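You operate a simulated robot arm through the tools that you are given. There is no shell and no other tool.

You are at the controls of a simulated robot arm. One attempt, no reset.

TASK
Take the pink muffin out of the vacuum box and seal the box again.
Fine: let air in at the vent first; the muffin goes on the island.

It is judged by the outcome, as a careful person would: the job done as asked, and still so three seconds after it is handed in. It fails if anything else is knocked over, pushed out of place, dropped, spilled or broken. A push-on lid holds only when it is set on centred and level and pressed home; a screw cap is set on level and turned clockwise until tight.

THE ROBOT
A 7-joint arm with a two-finger parallel gripper, fixed in place. Base frame: the origin is at the foot of the arm, x ahead of it, y to its left, z up. Units: cm, degrees, N and s.
Its first joint turns from -166.0 to 166.0 degrees. Payload 4.4 kg.
The TCP is the grasp point between the finger pads, 2.3 cm short of the fingertips. In the tool frame z runs along the fingers and y along their closing line. The gripper opens to 9.4 cm. The fingers are 3.8 cm wide and 1 cm thick; the gripper's body (5.4 by 9.6 cm) begins 3.9 cm behind the TCP.
Orientation is that of the tool frame in the base frame, as a unit quaternion [x, y, z, w]. With the fingers straight down and closing along the base's y, the tool's x points along the base's -x, its y along +y and its z along -z.

THE INTERFACE
- The arm moves only by the tool move_arm. Its argument "steps" is text: rows parted by semicolons, each of 7 numbers parted by spaces: the shift along the base's x, y, z in units of 20 mm (1.0 is 20 mm), then the turn, a rotation vector about the base's x, y, z in units of 4 degrees (1.0 is 4 degrees), then the finger opening in cm, from 0 to 9.4. In form: dx dy dz rx ry rz hand; .... A call has 1 to 20 rows; each row shifts and turns the commanded pose from where the row before left it. A call with a number of a shift or a turn outside -1 to 1 is refused whole. Rows are played at 5 a second. More than 5 cm and 8.6 degrees between two rows, or a gripper value outside its range, and nothing of the call is played. A pose out of reach is approached as far as the arm can. The call stops where the force on the tool passes 40 N (or 10 N more than at its start, if that is more) or the arm is blocked; 0.2 s more then pass. Each finger travels about 10.8 cm/s and halts on what it meets, pressing with about 34 N; the grip force reading is that of the motor and also rises with nothing between the fingers. The clock runs only during rows and for 0.2 s after the last one: add rows that do not move to give the fingers time. The reply holds the time, the measured pose of the TCP, the force on the tool along the base axes, the opening and the grip force, in the units named above and with some noise, with the torque about the TCP (base axes, N m) and any sound that the robot's microphone picked up.
- Cameras (640 x 400 px; columns grow to the right, rows downward): "scene" is fixed at [39.97, 50.16, 166.68]; the picture's right is [-1.00, -0.03, 0.00], its down [-0.03, 0.86, -0.51] and it looks along [0.01, -0.51, -0.86] (base axes); focal length 214 px, centre (320, 200). "wrist" rides on the gripper at [8.6, 1.6, -7.4] in the tool frame; the picture's right is [-0.18, 0.98, 0.00], its down [-0.58, -0.11, -0.81] and it looks along [-0.79, -0.15, 0.59] (tool axes); focal length 243 px, centre (320, 200). There is no depth. A picture from a camera that has moved, and an enlarged one, comes with that camera's place and axes in the base frame and with its lens.
- grab_frame(camera): a new picture of that camera. The clock stands still meanwhile.
- inspect(camera, box): a new picture of the part [left, top, right, bottom] of that camera's present view, enlarged. The clock stands still meanwhile.
- close_job(): hands the job in; it is judged then, once.

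Nothing tells you positions but the pictures and the camera data. Unless the task says otherwise, let go and move clear before handing in.

The tools are called after "Request:" as a command line: name --argument value ..., lists and objects as JSON in quotes. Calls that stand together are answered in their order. move_arm: Moves the arm, as the interface text tells. Its arguments: {"type":"object","properties":{"steps":{"type":"string"}},"required":["steps"]} The other tools are called the same way: grab_frame (camera) takes a picture; inspect (camera, box) takes an enlarged picture of a part of a camera's view; close_job () hands the job in.

At the start:

```text
t: 0.0
tool_pos: [47.92, 7.7, 141.2]
tool_rot: [0.001, 1.0, 0.0, 0.001]
ft_force: [-0.4, 0.9, 0.3]
wrist_torque: [0.02, 0.01, 0.0]
grip_width: 9.43
finger_force: 0.0
```

scene: 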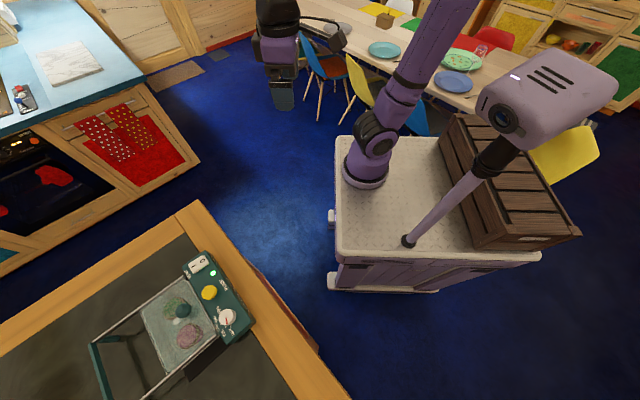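
wrist: 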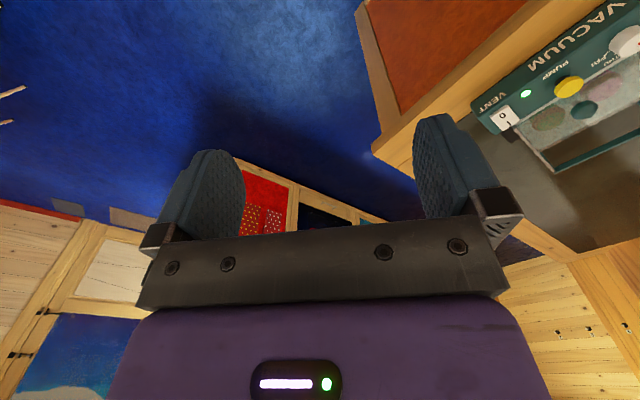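

I see a vacuum box on the corner of an island counter, with a control panel (vent, yellow pump button, gauge) and a lid frame. I'll look closer before moving.

Request:
inspect --camera "scene" --box '[80, 240, 272, 400]'

Request:
inspect --camera "scene" --box '[140, 245, 260, 320]'

Request:
inspect --camera "wrist" --box '[440, 0, 640, 200]'

```text
2.50 times, centred on (176, 320) of scene
camera zoom: at [39.97, 50.16, 166.68], right [-1.0, -0.03, 0.0], down [-0.03, 0.86, -0.51], along [0.01, -0.51, -0.86], focal length 536 px, centre (680, -100)
```

zoom: 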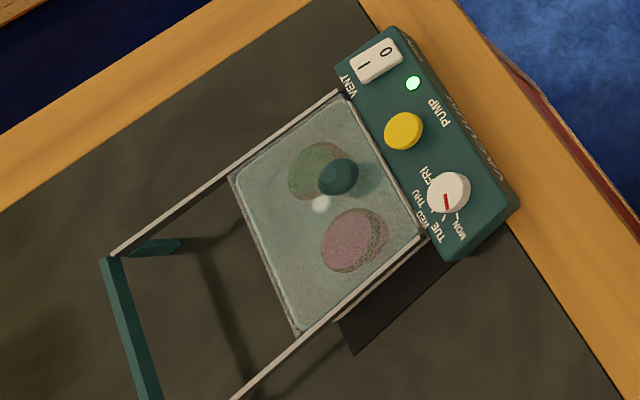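

```text
5.33 times, centred on (200, 282) of scene
camera zoom: at [39.97, 50.16, 166.68], right [-1.0, -0.03, 0.0], down [-0.03, 0.86, -0.51], along [0.01, -0.51, -0.86], focal length 1144 px, centre (960, -240)
```

zoom: 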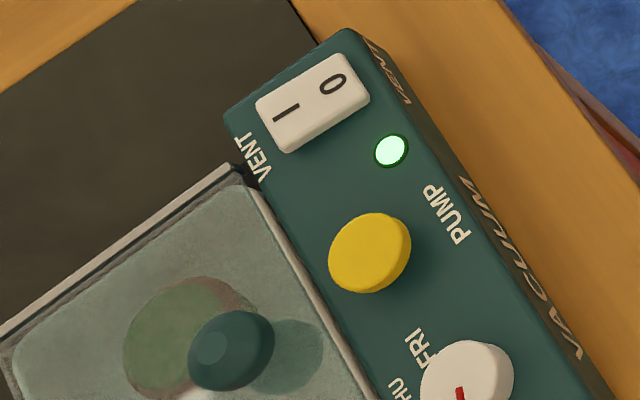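

```text
2.00 times, centred on (540, 100) of wrist
camera zoom: at [39.4, 9.21, 148.62], right [0.18, 0.98, 0.0], down [0.58, -0.11, 0.81], along [0.79, -0.15, -0.59], focal length 485 px, centre (-120, 400)
```

zoom: 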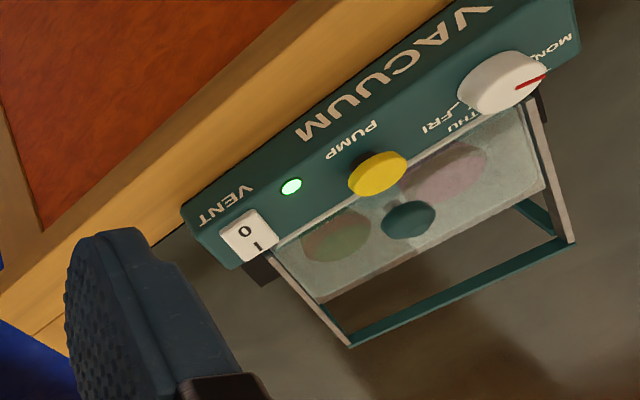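

The vacuum box sits on the island with its panel (vent rocker, pump button, dial) towards the arm at roughly (66, 43, 110). The lid has a knob at about (72, 48), and rails run away from the panel. I'll move above it and turn the wrist to get a closer look.

Request:
move_arm --steps "0.475 0.9 0 0 0 0.525 9.4;0.475 0.9 0 0 0 0.525 9.4;0.475 0.9 0 0 0 0.525 9.4;0.475 0.9 0 0 0 0.525 9.4;0.475 0.9 0 0 0 0.525 9.4;0.475 0.9 0 0 0 0.525 9.4;0.475 0.9 0 0 0 0.525 9.4;0.475 0.9 0 0 0 0.525 9.4;0.475 0.9 0 0 0 0.525 9.4;0.475 0.9 0 0 0 0.525 9.4;0.475 0.9 -0.5 0 0 0.525 9.4;0.475 0.9 -0.5 0 0 0.525 9.4;0.475 0.9 -0.5 0 0 0.525 9.4;0.475 0.9 -0.5 0 0 0.525 9.4;0.475 0.9 -0.5 0 0 0.525 9.4;0.475 0.9 -0.5 0 0 0.525 9.4;0.475 0.9 -0.5 0 0 0.525 9.4;0.475 0.9 -0.5 0 0 0.525 9.4;0.475 0.9 -0.5 0 0 0.525 9.4;0.475 0.9 -0.5 0 0 0.525 9.4"

```text
t: 4.2
tool_pos: [66.93, 43.59, 131.2]
tool_rot: [-0.358, 0.934, 0.0, 0.001]
ft_force: [-1.0, -1.0, 1.5]
wrist_torque: [0.06, -0.04, 0.01]
grip_width: 9.4
finger_force: 0.0
```

The arm should now be above the box, turned about 42°. I'll take pictures from both cameras.

Request:
grab_frame --camera "wrist"

Request:
grab_frame --camera "scene"

```text
taken
camera wrist: at [59.54, 38.88, 138.7], right [-0.52, 0.85, 0.0], down [0.5, 0.31, 0.81], along [0.69, 0.42, -0.59], focal length 243 px, centre (320, 200)
```

wrist: 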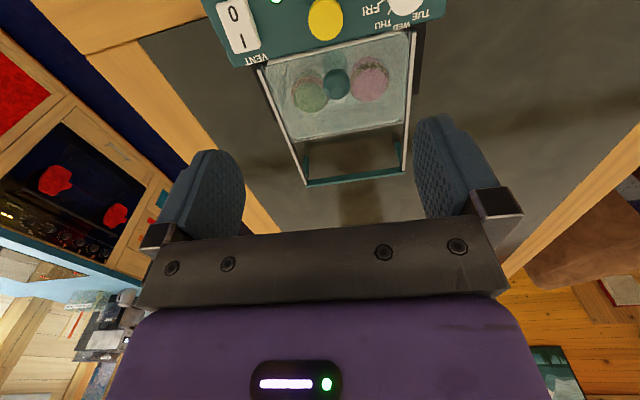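

```text
taken
```

scene: 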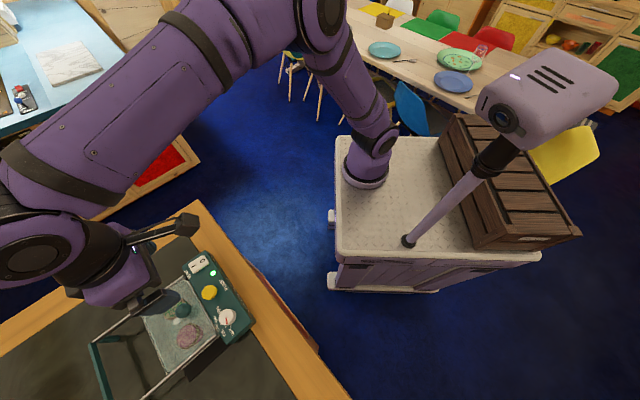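

The whole box is now in view from above. I'll zoom in on the panel, lid and rails.

Request:
inspect --camera "wrist" --box '[200, 0, 460, 190]'

Request:
inspect --camera "wrist" --box '[200, 0, 330, 80]'

Request:
inspect --camera "scene" --box '[130, 240, 260, 360]'

```text
2.11 times, centred on (330, 95) of wrist
camera zoom: at [59.54, 38.88, 138.7], right [-0.52, 0.85, 0.0], down [0.5, 0.31, 0.81], along [0.69, 0.42, -0.59], focal length 511 px, centre (299, 421)
```

zoom: 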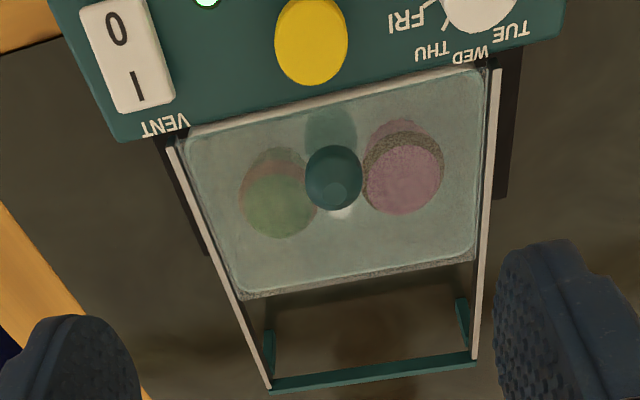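

```text
4.92 times, centred on (265, 40) of wrist
camera zoom: at [59.54, 38.88, 138.7], right [-0.52, 0.85, 0.0], down [0.5, 0.31, 0.81], along [0.69, 0.42, -0.59], focal length 1194 px, centre (591, 988)
```

zoom: 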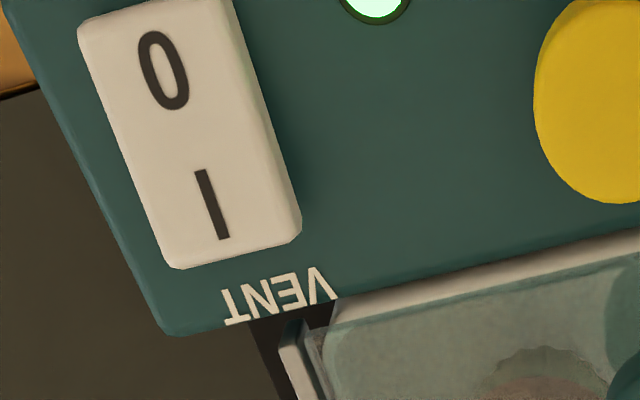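

```text
3.33 times, centred on (195, 300) of scene
camera zoom: at [39.97, 50.16, 166.68], right [-1.0, -0.03, 0.0], down [-0.03, 0.86, -0.51], along [0.01, -0.51, -0.86], focal length 715 px, centre (737, -133)
```

zoom: 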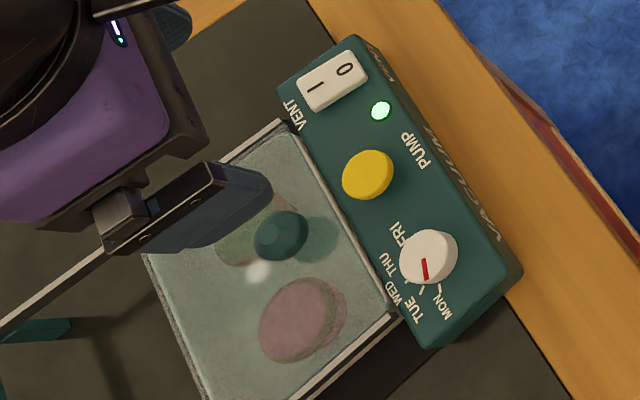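

The vent's "0" side triangulates lower (z≈109.1) than the "I" side (z≈110.4), so the vent looks shut and "I" is the side to press. I'll check the fingertip shape and get a closer view of the rocker.

Request:
inspect --camera "wrist" --box '[130, 100, 540, 300]'

Request:
move_arm --steps "-0.6 -1 0 0 0 0 5;-0.6 -1 0 0 0 0 1;-0.6 -1 0 0 0 0 0;-0.6 -1 -0.5 0 0 0 0;-0.6 -0.5 -1 0 0 0 0;-0.6 -0.5 -1 0 0 0 0;-0.6 0 -1 0 0 0 0"

```text
1.56 times, centred on (335, 200) of wrist
camera zoom: at [59.54, 38.88, 138.7], right [-0.52, 0.85, 0.0], down [0.5, 0.31, 0.81], along [0.69, 0.42, -0.59], focal length 379 px, centre (297, 200)
```

zoom: 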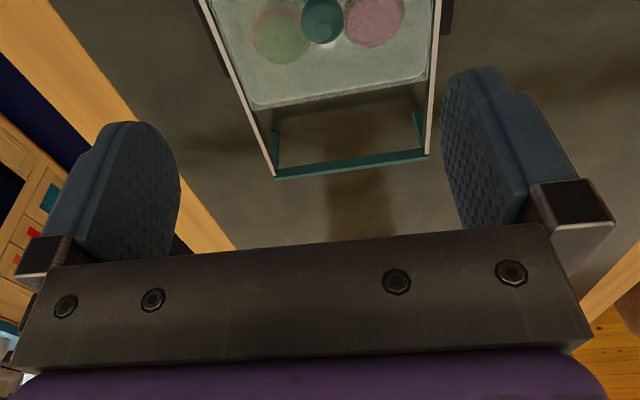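

```text
t: 5.8
tool_pos: [58.5, 33.75, 124.09]
tool_rot: [-0.358, 0.934, 0.0, 0.0]
ft_force: [0.5, -0.3, -0.8]
wrist_torque: [-0.01, 0.01, 0.01]
grip_width: 0.0
finger_force: 33.8
```

The fingers are shut, the tips are rounded, and the gripper is back from the panel and lower. I'll look at the rocker from here.

Request:
grab_frame --camera "wrist"

Request:
inspect --camera "wrist" --box '[120, 20, 440, 220]'

```text
taken
camera wrist: at [51.01, 28.98, 131.54], right [-0.52, 0.85, 0.0], down [0.51, 0.31, 0.81], along [0.69, 0.42, -0.59], focal length 243 px, centre (320, 200)
```

wrist: 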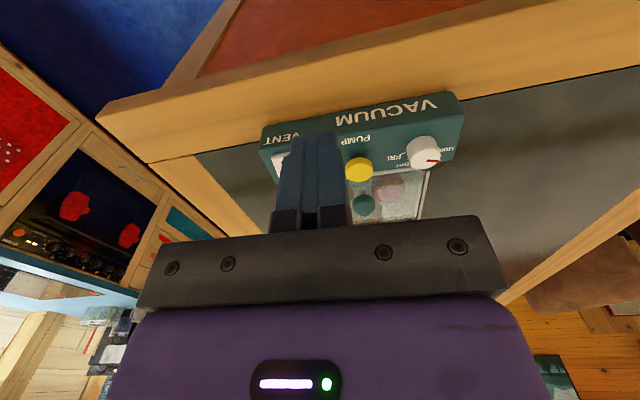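

```text
2.00 times, centred on (280, 120) of wrist
camera zoom: at [51.01, 28.98, 131.54], right [-0.52, 0.85, 0.0], down [0.51, 0.31, 0.81], along [0.69, 0.42, -0.59], focal length 485 px, centre (400, 360)
```

zoom: 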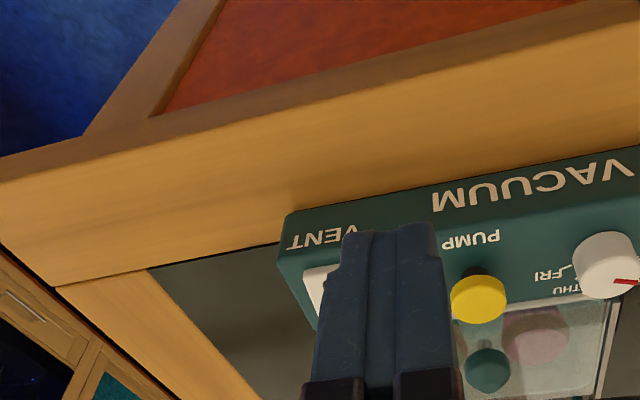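

The closed fingers hide the rocker. I'll shift sideways along the panel to clear the view.

Request:
move_arm --steps "-0.6 0.7 0 0 0 0 0;-0.6 0.7 0 0 0 0 0;-0.6 0.7 0 0 0 0 0;-0.6 0.7 -0.5 0 0 0 0"

Request:
inspect --camera "wrist" --box '[120, 20, 440, 220]'

Request:
inspect --camera "wrist" --box '[180, 100, 280, 170]'

```text
t: 6.8
tool_pos: [53.82, 39.07, 123.13]
tool_rot: [-0.359, 0.933, 0.0, -0.001]
ft_force: [-0.4, -0.3, 0.6]
wrist_torque: [0.0, 0.01, -0.01]
grip_width: 0.0
finger_force: 33.7
```

```text
2.00 times, centred on (280, 120) of wrist
camera zoom: at [46.35, 34.53, 130.64], right [-0.52, 0.85, 0.0], down [0.51, 0.31, 0.81], along [0.69, 0.42, -0.59], focal length 485 px, centre (400, 360)
```

zoom: 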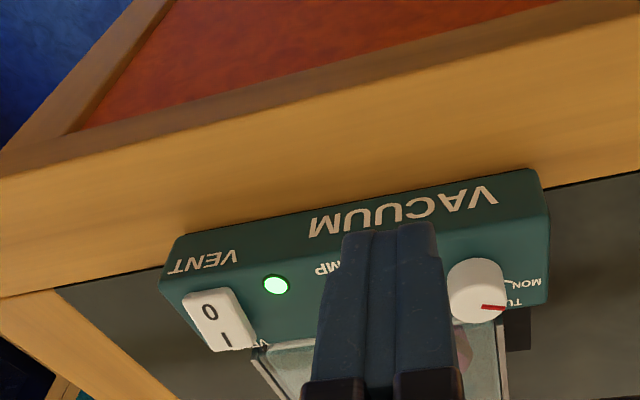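

```text
5.71 times, centred on (230, 135) of wrist
camera zoom: at [46.35, 34.53, 130.64], right [-0.52, 0.85, 0.0], down [0.51, 0.31, 0.81], along [0.69, 0.42, -0.59], focal length 1386 px, centre (834, 571)
```

zoom: 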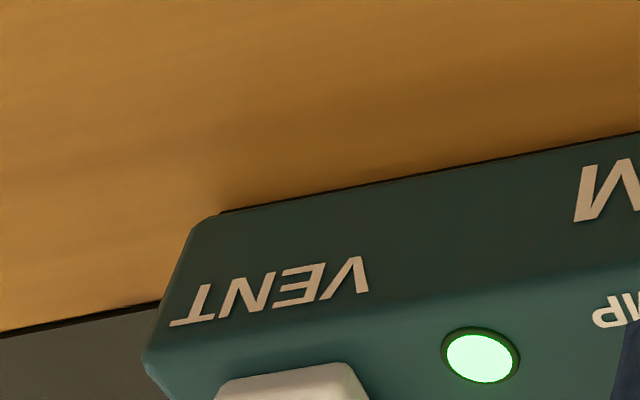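

The panel top may be sloped, so I'll zoom in on the rocker's side profile.

Request:
inspect --camera "wrist" --box '[190, 140, 270, 200]'

Request:
inspect --camera "scene" --box '[170, 235, 260, 300]'

```text
6.67 times, centred on (230, 170) of wrist
camera zoom: at [46.35, 34.53, 130.64], right [-0.52, 0.85, 0.0], down [0.51, 0.31, 0.81], along [0.69, 0.42, -0.59], focal length 1618 px, centre (920, 400)
```

zoom: 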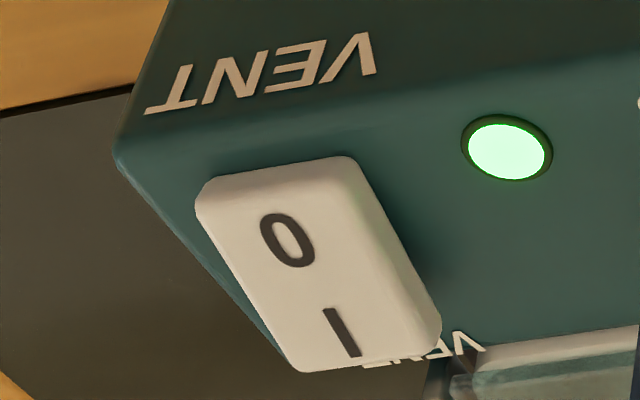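

```text
6.15 times, centred on (215, 268) of scene
camera zoom: at [39.97, 50.16, 166.68], right [-1.0, -0.03, 0.0], down [-0.03, 0.86, -0.51], along [0.01, -0.51, -0.86], focal length 1320 px, centre (966, -215)
```

zoom: 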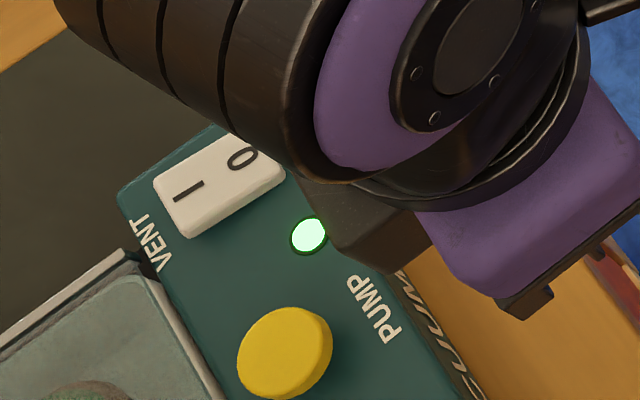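

The "I" end stands proud and hides the label behind it, so the vent is closed and pressing "I" should open it. I'll hover the closed fingertips above the "I" end at about (73, 38).

Request:
move_arm --steps "0.96 -0.055 0 0 0 0 0;0.96 -0.055 0 0 0 0 0;0.96 -0.055 0 0 0 0 0;0.96 -0.055 0 0 0 0 0;0.96 -0.055 0 0 0 0 0;0.96 -0.055 0 0 0 0 0;0.96 -0.055 0 0 0 0 0;0.96 -0.055 0 0 0 0 0;0.96 -0.055 -0.75 0 0 0 0;0.96 -0.055 -0.75 0 0 0 0;0 0 -0.75 0 0 0 0;0 0 -0.5 0 0 0 0"

Request:
grab_frame --camera "wrist"

Request:
inspect --camera "scene" --box '[130, 230, 270, 330]'

```text
t: 9.4
tool_pos: [73.07, 38.27, 117.65]
tool_rot: [-0.358, 0.934, 0.0, -0.001]
ft_force: [0.2, -0.2, 0.7]
wrist_torque: [0.01, -0.04, 0.01]
grip_width: 0.0
finger_force: 34.0
```

```text
taken
camera wrist: at [65.53, 33.5, 125.11], right [-0.52, 0.85, 0.0], down [0.51, 0.31, 0.81], along [0.69, 0.42, -0.59], focal length 243 px, centre (320, 200)
```

wrist: 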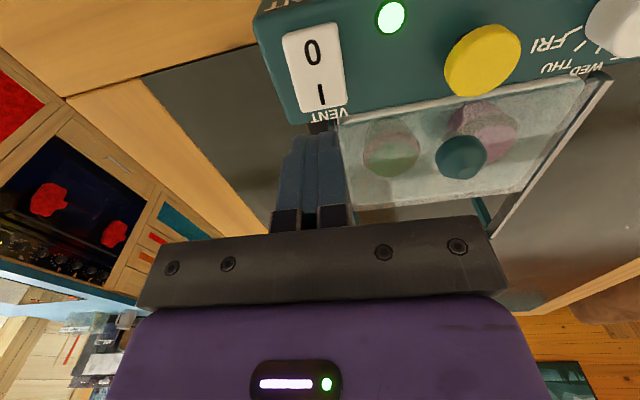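

```text
4.00 times, centred on (200, 280) of scene
camera zoom: at [39.97, 50.16, 166.68], right [-1.0, -0.03, 0.0], down [-0.03, 0.86, -0.51], along [0.01, -0.51, -0.86], focal length 858 px, centre (800, -120)
```

zoom: 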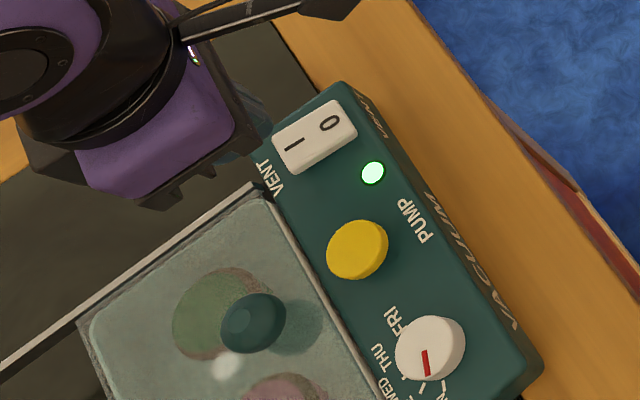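

The fingertip is lined up over the "I" end, about 0.5 cm beyond the symbol. Next I lower it gently and press.

Request:
move_arm --steps "0 0 -0.6 0 0 0 0;0 0 -0.6 0 0 0 0;0 0 -0.5 0 0 0 0;0 0 -0.1 0 0 0 0;0 0 -0.1 0 0 0 0;0 0 -0.1 0 0 0 0;0 0 -0.1 0 0 0 0;0 0 -0.1 0 0 0 0;0 0 -0.1 0 0 0 0"

```text
t: 11.2
tool_pos: [73.01, 38.34, 113.86]
tool_rot: [-0.358, 0.934, 0.002, 0.004]
ft_force: [3.0, 1.7, 10.6]
wrist_torque: [-0.07, 0.06, 0.02]
grip_width: 0.0
finger_force: 34.2
stopped in row 8: the force on the tool passed its limit at 43 N (the readings are from after the stop); the commanded pose is now the measured one
```

There was contact and a brief 43 N peak. I'll check whether the rocker flipped.

Request:
inspect --camera "scene" --box '[130, 230, 270, 330]'

Request:
grab_frame --camera "wrist"

Request:
inspect --camera "wrist" --box '[240, 40, 400, 180]'

```text
4.00 times, centred on (200, 280) of scene
camera zoom: at [39.97, 50.16, 166.68], right [-1.0, -0.03, 0.0], down [-0.03, 0.86, -0.51], along [0.01, -0.51, -0.86], focal length 858 px, centre (800, -120)
```

zoom: 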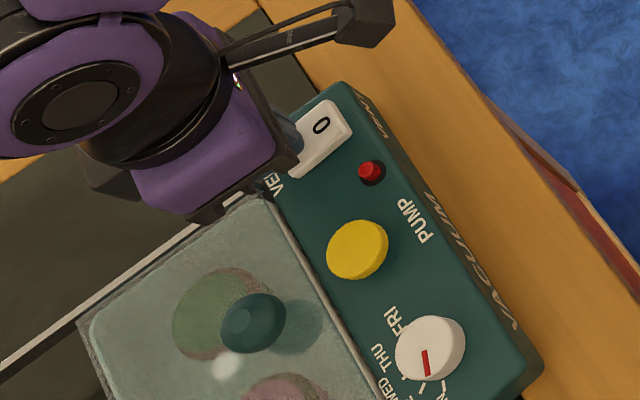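

```text
taken
camera wrist: at [65.52, 33.57, 121.2], right [-0.52, 0.85, 0.0], down [0.5, 0.3, 0.81], along [0.69, 0.42, -0.58], focal length 243 px, centre (320, 200)
```

wrist: 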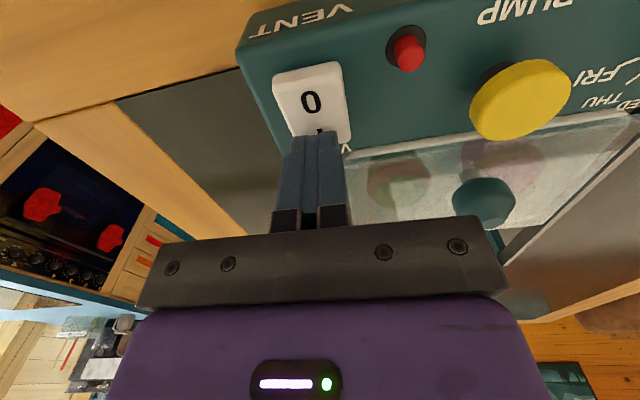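

```text
2.86 times, centred on (320, 110) of wrist
camera zoom: at [65.52, 33.57, 121.2], right [-0.52, 0.85, 0.0], down [0.5, 0.3, 0.81], along [0.69, 0.42, -0.58], focal length 693 px, centre (320, 457)
```

zoom: 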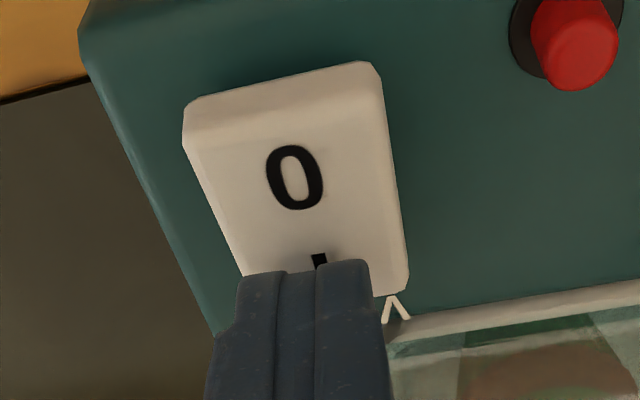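

The rocker flipped: "0" is up, and the indicator changed from green to a raised red pin, so air has been let in. I'll lift clear and study how the lid and rails work.

Request:
move_arm --steps "0 0 1 0 0 0 0;0 0 1 0 0 0 0;0 0 1 0 0 0 0;0 0 1 0 0 0 0;-0.6 0.3 0.5 0 0 0 0;-0.6 0.3 0 0 0 0 0;-0.6 0.3 0 0 0 0 0;-0.6 0.3 0 0 0 0 0;-0.6 0.3 0 0 0 0 0;0 0 0 0 0 0 0"

Request:
grab_frame --camera "wrist"

Request:
inspect --camera "wrist" --box '[200, 0, 500, 190]'

```text
t: 13.3
tool_pos: [66.99, 41.37, 122.61]
tool_rot: [-0.359, 0.933, 0.001, 0.003]
ft_force: [-0.2, 0.0, 0.0]
wrist_torque: [0.02, -0.02, 0.02]
grip_width: 0.03
finger_force: 34.2
```

```text
taken
camera wrist: at [59.53, 36.54, 129.97], right [-0.52, 0.85, 0.0], down [0.5, 0.31, 0.81], along [0.69, 0.42, -0.59], focal length 243 px, centre (320, 200)
```

wrist: 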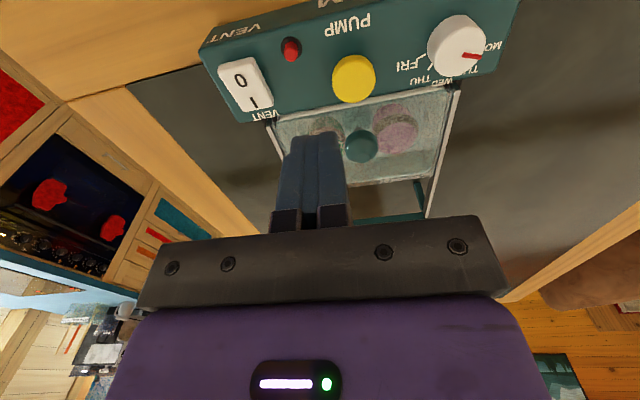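

```text
2.11 times, centred on (350, 95) of wrist
camera zoom: at [59.53, 36.54, 129.97], right [-0.52, 0.85, 0.0], down [0.5, 0.31, 0.81], along [0.69, 0.42, -0.59], focal length 511 px, centre (257, 421)
```

zoom: 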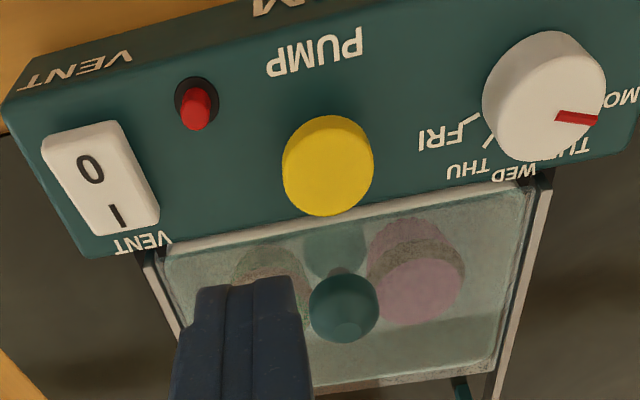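

I want a low side view of the lid edge and rails before deciding between sliding and lifting. I'll swing the wrist round to look from the dial side.

Request:
move_arm --steps "-0.1 0.5 0.2 0 0 -1 0;-0.1 0.5 0.2 0 0 -1 0;-0.1 0.5 0.2 0 0 -1 0;-0.1 0.5 0 0 0 -1 0;-0.1 0.5 0 0 0 -1 0;-0.1 0.5 0 0 0 -1 0;-0.1 0.5 0 0 0 -1 0;-0.1 0.5 0 0 0 -1 0;-0.1 0.5 0 0 0 -1 0;-0.1 0.5 0 0 0 -1 0;-0.1 0.5 0 0 0 -1 0;-0.1 0.5 0 0 0 -1 0;-0.1 0.5 0 0 0 -1 0;-0.1 0.5 0 0 0 -1 0;-0.1 0.5 0 0 0 -1 0;-0.1 0.5 0 0 0 -1 0;-0.1 0.5 0 0 0 -1 0;-0.1 0.5 0 0 0 -1 0;-0.1 0.5 0 0 0 -1 0;-0.1 0.5 0 0 0 -1 0"

Request:
grab_frame --camera "wrist"

```text
t: 17.6
tool_pos: [62.83, 61.26, 123.78]
tool_rot: [0.326, 0.946, -0.001, 0.003]
ft_force: [-1.1, -0.6, -0.2]
wrist_torque: [-0.01, 0.05, 0.01]
grip_width: 0.0
finger_force: 34.0
```

```text
taken
camera wrist: at [57.19, 67.79, 131.29], right [0.75, 0.66, 0.0], down [0.39, -0.44, 0.81], along [0.54, -0.61, -0.59], focal length 243 px, centre (320, 200)
```

wrist: 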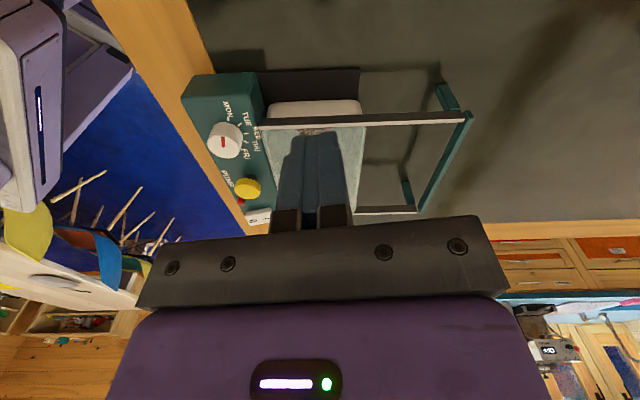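

I can see the side of the box now, so I'll zoom in on the rail and lid edge.

Request:
inspect --camera "wrist" --box '[180, 50, 480, 230]'

Request:
inspect --camera "wrist" --box '[240, 60, 380, 150]'

Request:
inspect --camera "scene" --box '[80, 240, 272, 400]'

```text
2.13 times, centred on (330, 140) of wrist
camera zoom: at [57.19, 67.79, 131.29], right [0.75, 0.66, 0.0], down [0.39, -0.44, 0.81], along [0.54, -0.61, -0.59], focal length 518 px, centre (299, 328)
```

zoom: 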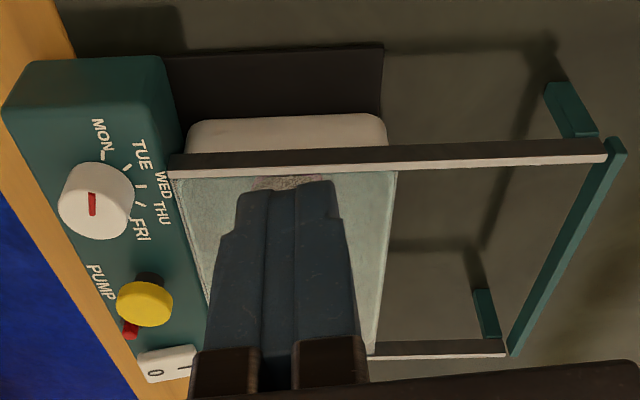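

```text
4.44 times, centred on (310, 105) of wrist
camera zoom: at [57.19, 67.79, 131.29], right [0.75, 0.66, 0.0], down [0.39, -0.44, 0.81], along [0.54, -0.61, -0.59], focal length 1078 px, centre (364, 622)
```

zoom: 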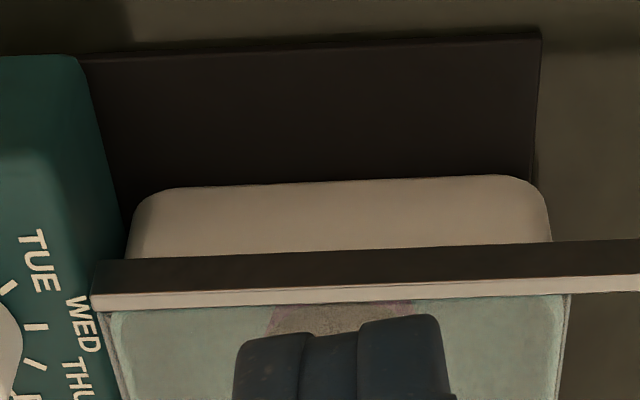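

```text
2.50 times, centred on (176, 320) of scene
camera zoom: at [39.97, 50.16, 166.68], right [-1.0, -0.03, 0.0], down [-0.03, 0.86, -0.51], along [0.01, -0.51, -0.86], focal length 536 px, centre (680, -100)
```

zoom: 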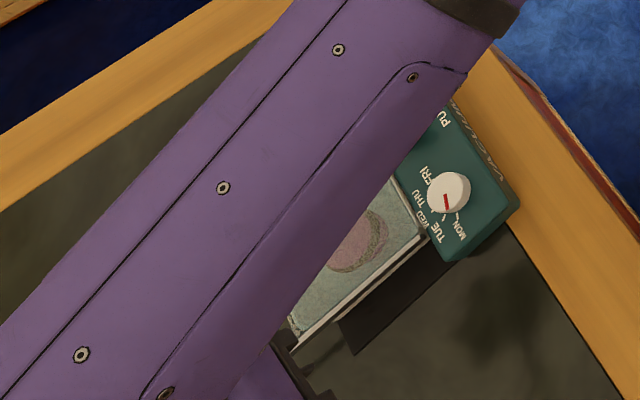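

This confirms a sliding lid: the glass plate runs between two side rails that extend past the box to a teal stop bar. I'll return to the box's heading above the knob at about (70.8, 47.9, 112), with the fingers opened.

Request:
move_arm --steps "0.2075 -0.33 0 0 0 1 0;0.2075 -0.33 0 0 0 1 0;0.2075 -0.33 0 0 0 1 0;0.2075 -0.33 0 0 0 1 0;0.2075 -0.33 0 0 0 1 0;0.2075 -0.33 0 0 0 1 0;0.2075 -0.33 0 0 0 1 0;0.2075 -0.33 0 0 0 1 0;0.2075 -0.33 0 0 0 1 0;0.2075 -0.33 0 0 0 1 0;0.2075 -0.33 0 0 0 1 0;0.2075 -0.33 0 0 0 1 0;0.2075 -0.33 0 0 0 1 0;0.2075 -0.33 0 0 0 1 1;0.2075 -0.33 0 0 0 1 2;0.2075 -0.33 0 0 0 1 4;0.2075 -0.33 0 0 0 1 6;0.2075 -0.33 0 0 0 1 6;0.2075 -0.33 0 0 0 1 6;0.2075 -0.33 0 0 0 1 6"

Request:
grab_frame --camera "wrist"

Request:
inspect --camera "scene" --box '[130, 240, 260, 360]'

```text
t: 21.8
tool_pos: [71.08, 48.09, 123.97]
tool_rot: [-0.359, 0.933, 0.001, 0.002]
ft_force: [-0.5, -0.2, -0.4]
wrist_torque: [-0.01, -0.05, 0.0]
grip_width: 6.01
finger_force: 0.0
```

```text
taken
camera wrist: at [63.78, 43.35, 131.32], right [-0.52, 0.85, 0.0], down [0.5, 0.31, 0.81], along [0.69, 0.42, -0.59], focal length 243 px, centre (320, 200)
```

wrist: 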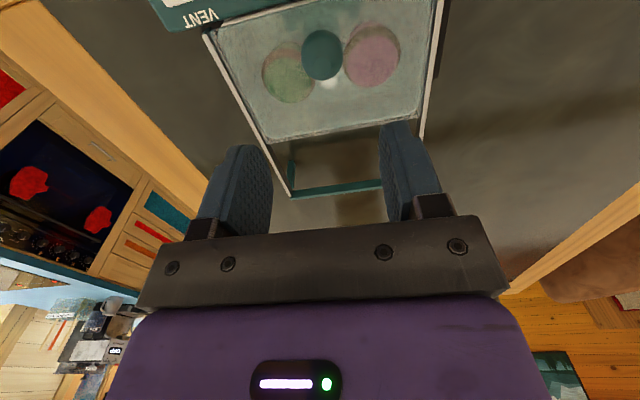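

```text
3.33 times, centred on (195, 300) of scene
camera zoom: at [39.97, 50.16, 166.68], right [-1.0, -0.03, 0.0], down [-0.03, 0.86, -0.51], along [0.01, -0.51, -0.86], focal length 715 px, centre (737, -133)
```

zoom: 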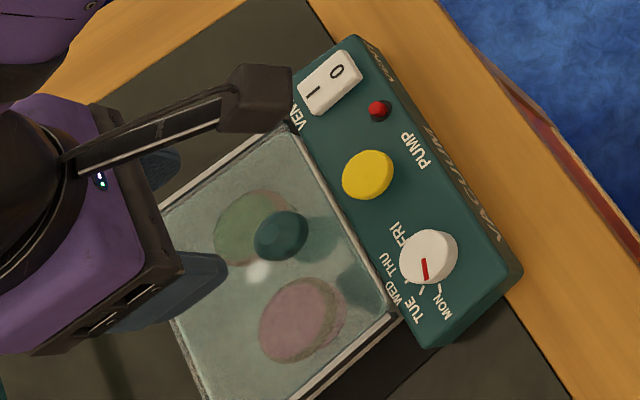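

The knob holds at (70.7, 47.8, 112), between the open fingers in plan. I'll descend around it, staying just above the panel height.

Request:
move_arm --steps "0 0 -1 0 0 0 6;0 0 -1 0 0 0 6;0 0 -1 0 0 0 6;0 0 -1 0 0 0 6;0 0 -0.6 0 0 0 6;0 0 0 0 0 0 6"

Request:
grab_frame --camera "wrist"

Request:
inspect --camera "scene" --box '[130, 240, 260, 360]'

```text
t: 23.1
tool_pos: [71.07, 48.08, 114.72]
tool_rot: [-0.359, 0.934, 0.0, 0.003]
ft_force: [-0.2, -0.2, -0.3]
wrist_torque: [0.0, 0.01, 0.01]
grip_width: 6.01
finger_force: 0.0
```

```text
taken
camera wrist: at [63.67, 43.31, 122.08], right [-0.52, 0.85, 0.0], down [0.5, 0.31, 0.81], along [0.69, 0.42, -0.59], focal length 243 px, centre (320, 200)
```

wrist: 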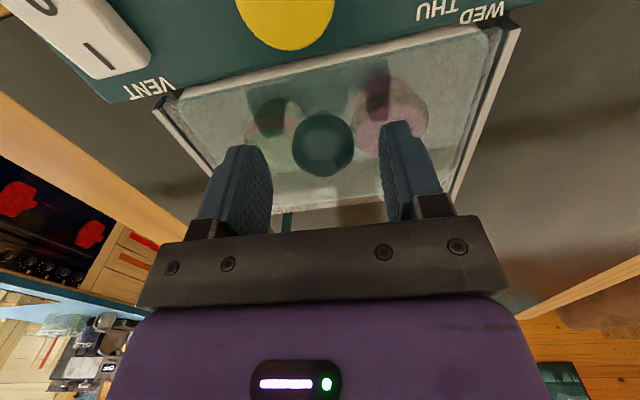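

```text
3.33 times, centred on (195, 300) of scene
camera zoom: at [39.97, 50.16, 166.68], right [-1.0, -0.03, 0.0], down [-0.03, 0.86, -0.51], along [0.01, -0.51, -0.86], focal length 715 px, centre (737, -133)
```

zoom: 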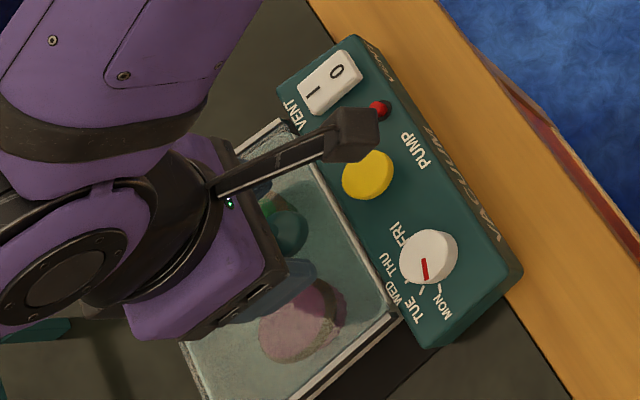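

The knob is centred between the fingers at (71.05, 48.0). I'll go down to knob height and close on it.

Request:
move_arm --steps "0 0 -0.5 0 0 0 6;0 0 -0.4 0 0 0 6;0 0 -0.3 0 0 0 6;0 0 0 0 0 0 4;0 0 0 0 0 0 3;0 0 0 0 0 0 3"

Request:
grab_frame --camera "wrist"

```text
t: 23.9
tool_pos: [71.29, 48.29, 113.08]
tool_rot: [-0.359, 0.933, 0.002, 0.008]
ft_force: [-0.8, 0.1, 8.5]
wrist_torque: [-0.26, -0.02, -0.05]
grip_width: 5.98
finger_force: 0.2
stopped in row 3: the force on the tool passed its limit at 49 N (the readings are from after the stop); the commanded pose is now the measured one
```

```text
taken
camera wrist: at [63.72, 43.38, 120.49], right [-0.52, 0.85, 0.0], down [0.49, 0.3, 0.82], along [0.7, 0.43, -0.58], focal length 243 px, centre (320, 200)
```

wrist: 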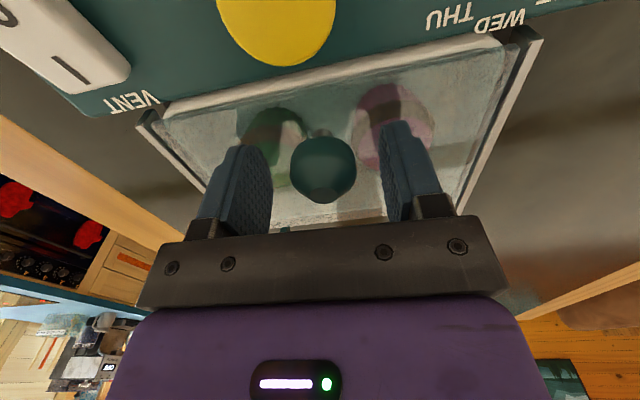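

A fingertip touched something at TCP z≈113.1, so the lid glass is about z 110.7, slightly higher than I estimated. The knob's widest part is already within the pads, so I'll back off 3 mm, straighten up and close.

Request:
move_arm --steps "0 0 0.15 -0.135 0.19 0 6;0 0 0.02 0 0 0 6;0 0 0 0 0 0 4.5;0 0 0 0 0 0 3.5;0 0 0 0 0 0 2.5;0 0 0 0 0 0 2.5;0 0 0 0 0 0 2.5"

Request:
grab_frame --camera "wrist"

```text
t: 25.5
tool_pos: [71.26, 48.35, 113.43]
tool_rot: [-0.358, 0.934, 0.001, -0.001]
ft_force: [-5.1, 6.6, -0.5]
wrist_torque: [-0.13, 0.6, -0.27]
grip_width: 2.97
finger_force: 34.3
```

```text
taken
camera wrist: at [63.82, 43.48, 120.85], right [-0.52, 0.85, 0.0], down [0.51, 0.31, 0.81], along [0.69, 0.42, -0.59], focal length 243 px, centre (320, 200)
```

wrist: 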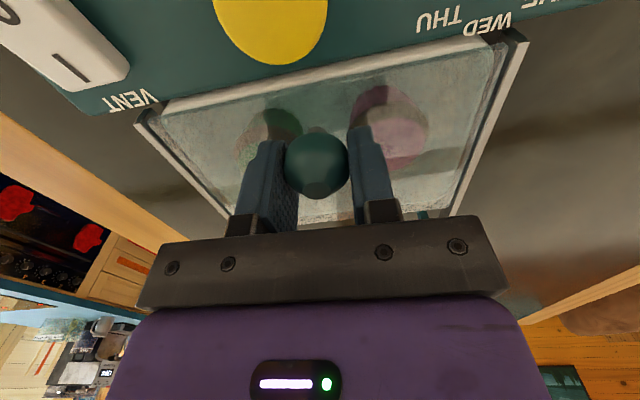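

The knob is held at 2.97 cm width, with about 8 N of side force along the panel direction. I'll nudge sideways to centre before sliding.

Request:
move_arm --steps "-0.05 0.056 0 0 0 0 2.5;0 0 0 0 0 0 2.5"

```text
t: 26.1
tool_pos: [71.19, 48.29, 113.33]
tool_rot: [-0.358, 0.934, 0.001, 0.0]
ft_force: [0.3, 0.4, -0.1]
wrist_torque: [0.19, -0.38, 0.05]
grip_width: 2.94
finger_force: 34.1
```

The side force is gone. I'll start sliding the lid outward along the rails, 2 cm to begin with.

Request:
move_arm --steps "0.18 0.172 0 0 0 0 2.5;0.18 0.172 0 0 0 0 2.5;0.18 0.172 0 0 0 0 2.5;0.18 0.172 0 0 0 0 2.5;0 0 0 0 0 0 2.5"

Request:
grab_frame --camera "wrist"

Request:
inspect --camera "scene" --box '[80, 240, 272, 400]'

```text
t: 27.3
tool_pos: [72.66, 49.44, 113.4]
tool_rot: [-0.359, 0.934, 0.002, 0.0]
ft_force: [2.1, -2.8, -0.5]
wrist_torque: [-0.03, -0.04, 0.14]
grip_width: 2.93
finger_force: 34.2
```

```text
taken
camera wrist: at [65.24, 44.9, 120.86], right [-0.52, 0.85, 0.0], down [0.51, 0.31, 0.81], along [0.69, 0.42, -0.59], focal length 243 px, centre (320, 200)
```

wrist: 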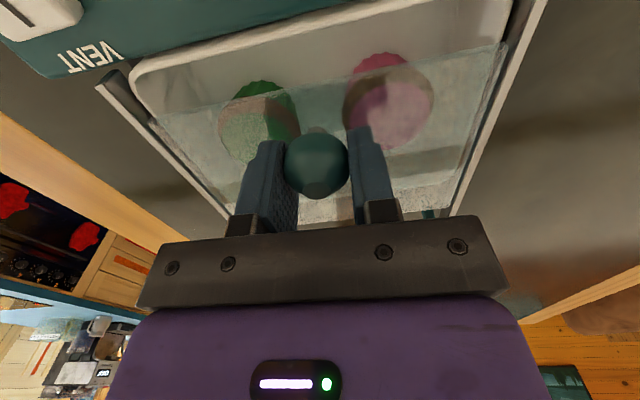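

```text
2.50 times, centred on (176, 320) of scene
camera zoom: at [39.97, 50.16, 166.68], right [-1.0, -0.03, 0.0], down [-0.03, 0.86, -0.51], along [0.01, -0.51, -0.86], focal length 536 px, centre (680, -100)
```

zoom: 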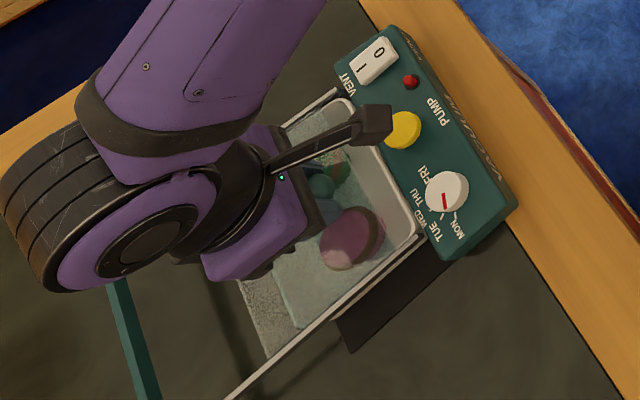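

The lid slides freely, with both muffins visible below. I'll continue along the rails with a small heading correction.

Request:
move_arm --steps "0.187 0.165 0 0 0 0 2.5;0.187 0.165 0 0 0 0 2.5;0.187 0.165 0 0 0 0 2.5;0.187 0.165 0 0 0 0 2.5;0.187 0.165 0 0 0 0 2.5;0.187 0.165 0 0 0 0 2.5;0.187 0.165 0 0 0 0 2.5;0.187 0.165 0 0 0 0 2.5;0 0 0 0 0 0 2.5"

Request:
grab_frame --camera "wrist"

```text
t: 29.3
tool_pos: [75.67, 52.28, 113.38]
tool_rot: [-0.36, 0.933, 0.0, -0.001]
ft_force: [-3.3, 2.5, -1.4]
wrist_torque: [0.08, 0.02, -0.1]
grip_width: 2.93
finger_force: 33.6
```

```text
taken
camera wrist: at [68.11, 47.54, 120.87], right [-0.52, 0.85, 0.0], down [0.51, 0.31, 0.81], along [0.69, 0.42, -0.59], focal length 243 px, centre (320, 200)
```

wrist: 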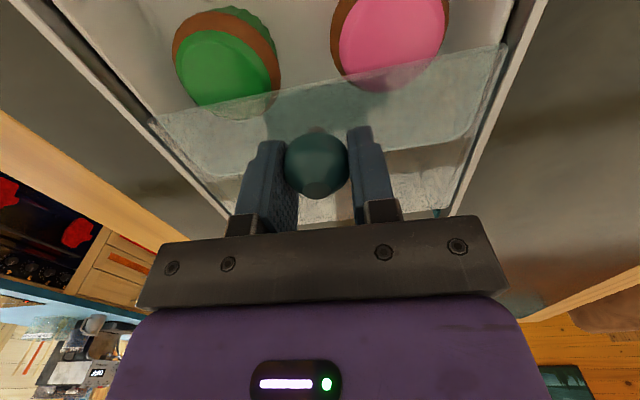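

The muffins are nearly uncovered after about 6 cm of slide. I'll keep going towards the stop.

Request:
move_arm --steps "0.18 0.174 0 0 0 0 2.5;0.18 0.174 0 0 0 0 2.5;0.18 0.174 0 0 0 0 2.5;0.18 0.174 0 0 0 0 2.5;0.18 0.174 0 0 0 0 2.5;0.18 0.174 0 0 0 0 2.5;0 0 0 0 0 0 2.5"

Request:
grab_frame --camera "wrist"

Request:
inspect --camera "scene" --box '[80, 240, 272, 400]'

```text
t: 30.9
tool_pos: [77.92, 54.45, 113.3]
tool_rot: [-0.358, 0.934, 0.001, -0.001]
ft_force: [-1.2, 1.7, 0.1]
wrist_torque: [0.35, -0.4, -0.03]
grip_width: 2.93
finger_force: 33.7
```

```text
taken
camera wrist: at [70.4, 49.66, 120.86], right [-0.52, 0.85, 0.0], down [0.51, 0.31, 0.81], along [0.69, 0.42, -0.59], focal length 243 px, centre (320, 200)
```

wrist: 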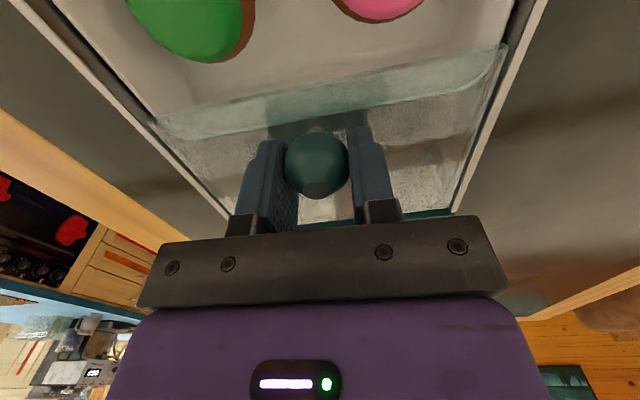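

```text
2.50 times, centred on (176, 320) of scene
camera zoom: at [39.97, 50.16, 166.68], right [-1.0, -0.03, 0.0], down [-0.03, 0.86, -0.51], along [0.01, -0.51, -0.86], focal length 536 px, centre (680, -100)
```

zoom: 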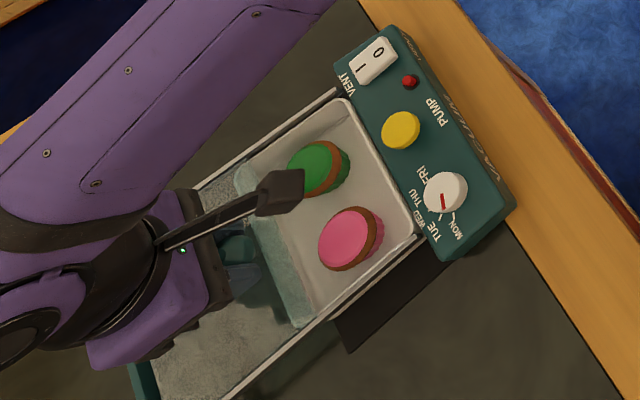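

The lid is open about 9 cm and both muffins are fully exposed. I'll release the knob, rise, and measure the pink muffin and the space around it.

Request:
move_arm --steps "0 0 0 0 0 0 4;0 0 0 0 0 0 6;0 0 0.2 0 0 0 6;0 0 0.8 0 0 0 6;0 0 1 0 0 0 6;0 0 1 0 0 0 6;-0.4 -0.4 1 0 0 0 6;-0.8 -0.8 1 0 0 0 6;-0.8 -0.8 0.5 0 0 0 6;-0.8 -0.8 0 0 0 0 6;-0.8 -0.8 0 0 0 0 6;-0.5 -0.4 0 0 0 0 6"

Request:
grab_frame --camera "wrist"

Request:
inspect --camera "scene" --box '[80, 240, 272, 400]'

```text
t: 33.5
tool_pos: [69.55, 46.41, 124.44]
tool_rot: [-0.359, 0.934, 0.001, -0.001]
ft_force: [0.0, 0.1, -1.6]
wrist_torque: [0.0, 0.01, 0.0]
grip_width: 6.02
finger_force: 0.1
```

```text
taken
camera wrist: at [62.18, 41.68, 131.85], right [-0.52, 0.85, 0.0], down [0.51, 0.31, 0.81], along [0.69, 0.42, -0.59], focal length 243 px, centre (320, 200)
```

wrist: 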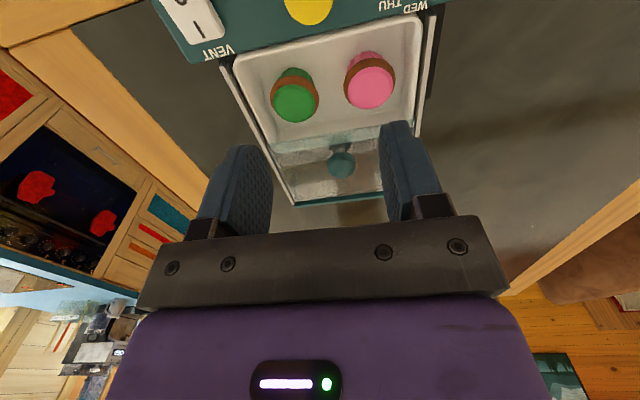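

```text
2.50 times, centred on (176, 320) of scene
camera zoom: at [39.97, 50.16, 166.68], right [-1.0, -0.03, 0.0], down [-0.03, 0.86, -0.51], along [0.01, -0.51, -0.86], focal length 536 px, centre (680, -100)
```

zoom: 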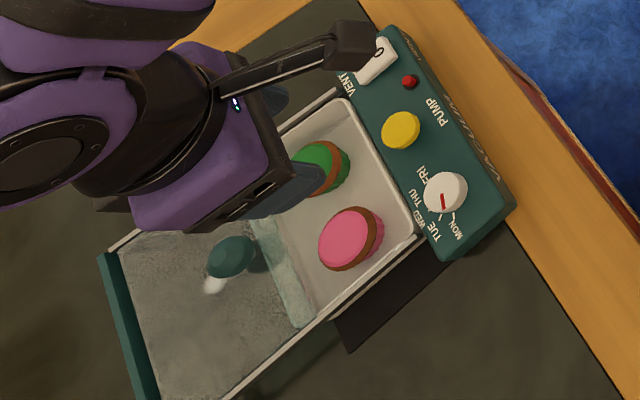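

Request:
inspect --camera "wrist" --box '[200, 0, 460, 200]'

Request:
inspect --camera "scene" --box '[150, 270, 260, 370]'

```text
2.00 times, centred on (330, 100) of wrist
camera zoom: at [62.18, 41.68, 131.85], right [-0.52, 0.85, 0.0], down [0.51, 0.31, 0.81], along [0.69, 0.42, -0.59], focal length 485 px, centre (300, 400)
```

zoom: 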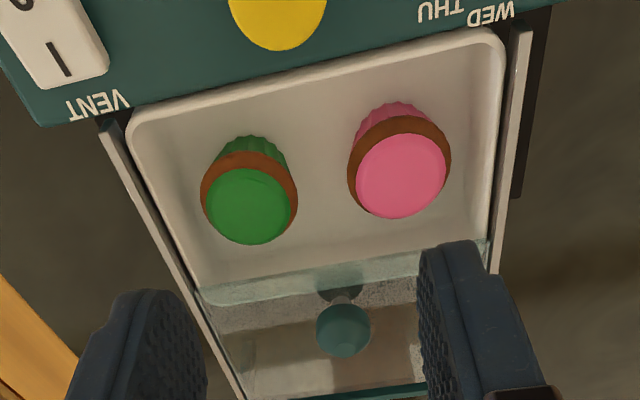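

```text
4.00 times, centred on (205, 320) of scene
camera zoom: at [39.97, 50.16, 166.68], right [-1.0, -0.03, 0.0], down [-0.03, 0.86, -0.51], along [0.01, -0.51, -0.86], focal length 858 px, centre (780, -280)
```

zoom: 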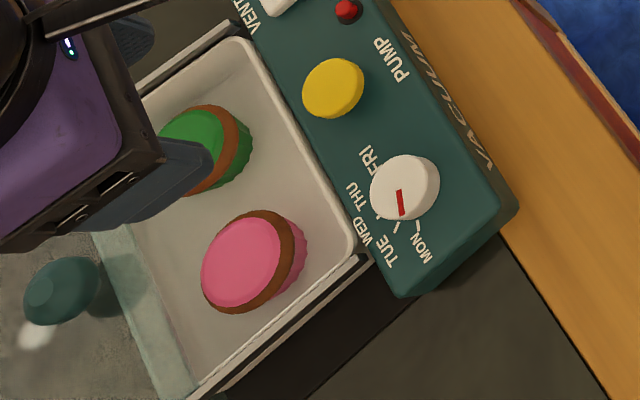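

The pink muffin's top is at about (70.7, 52.75, 108), roughly 5.3 cm across, and close to the dial-side wall. I'll move straight over it for a better measurement of the finger gaps.

Request:
move_arm --steps "0.1 0.6 -0.6 0 0 0 7;0.1 0.6 -0.6 0 0 0 7;0.1 0.6 -0.6 0 0 0 7;0.1 0.6 -0.6 0 0 0 7;0.1 0.6 -0.6 0 0 0 7;0.08 0.17 0 0 0 0 7;0 0 0 0 0 0 7"

Request:
grab_frame --camera "wrist"

Request:
inspect --camera "wrist" --box '[190, 0, 450, 200]'

```text
t: 35.1
tool_pos: [70.74, 52.7, 118.21]
tool_rot: [-0.359, 0.933, 0.0, -0.001]
ft_force: [0.5, 1.2, -0.1]
wrist_torque: [-0.01, -0.02, -0.04]
grip_width: 7.0
finger_force: 0.1
```

```text
taken
camera wrist: at [63.29, 47.9, 125.73], right [-0.52, 0.85, 0.0], down [0.51, 0.31, 0.81], along [0.69, 0.42, -0.59], focal length 243 px, centre (320, 200)
```

wrist: 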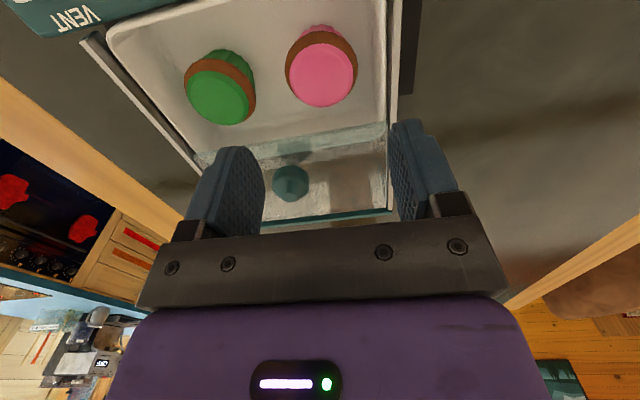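

```text
2.00 times, centred on (320, 100) of wrist
camera zoom: at [63.29, 47.9, 125.73], right [-0.52, 0.85, 0.0], down [0.51, 0.31, 0.81], along [0.69, 0.42, -0.59], focal length 485 px, centre (320, 400)
```

zoom: 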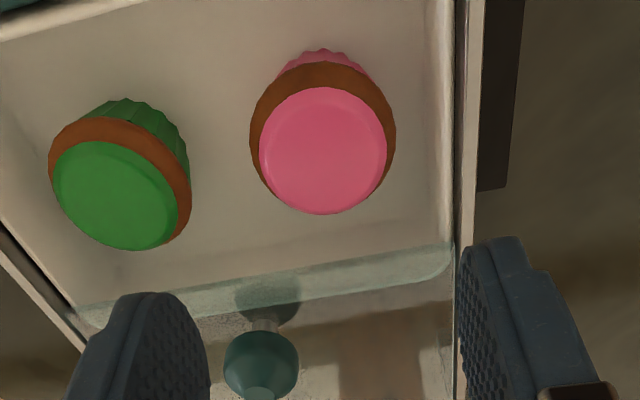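

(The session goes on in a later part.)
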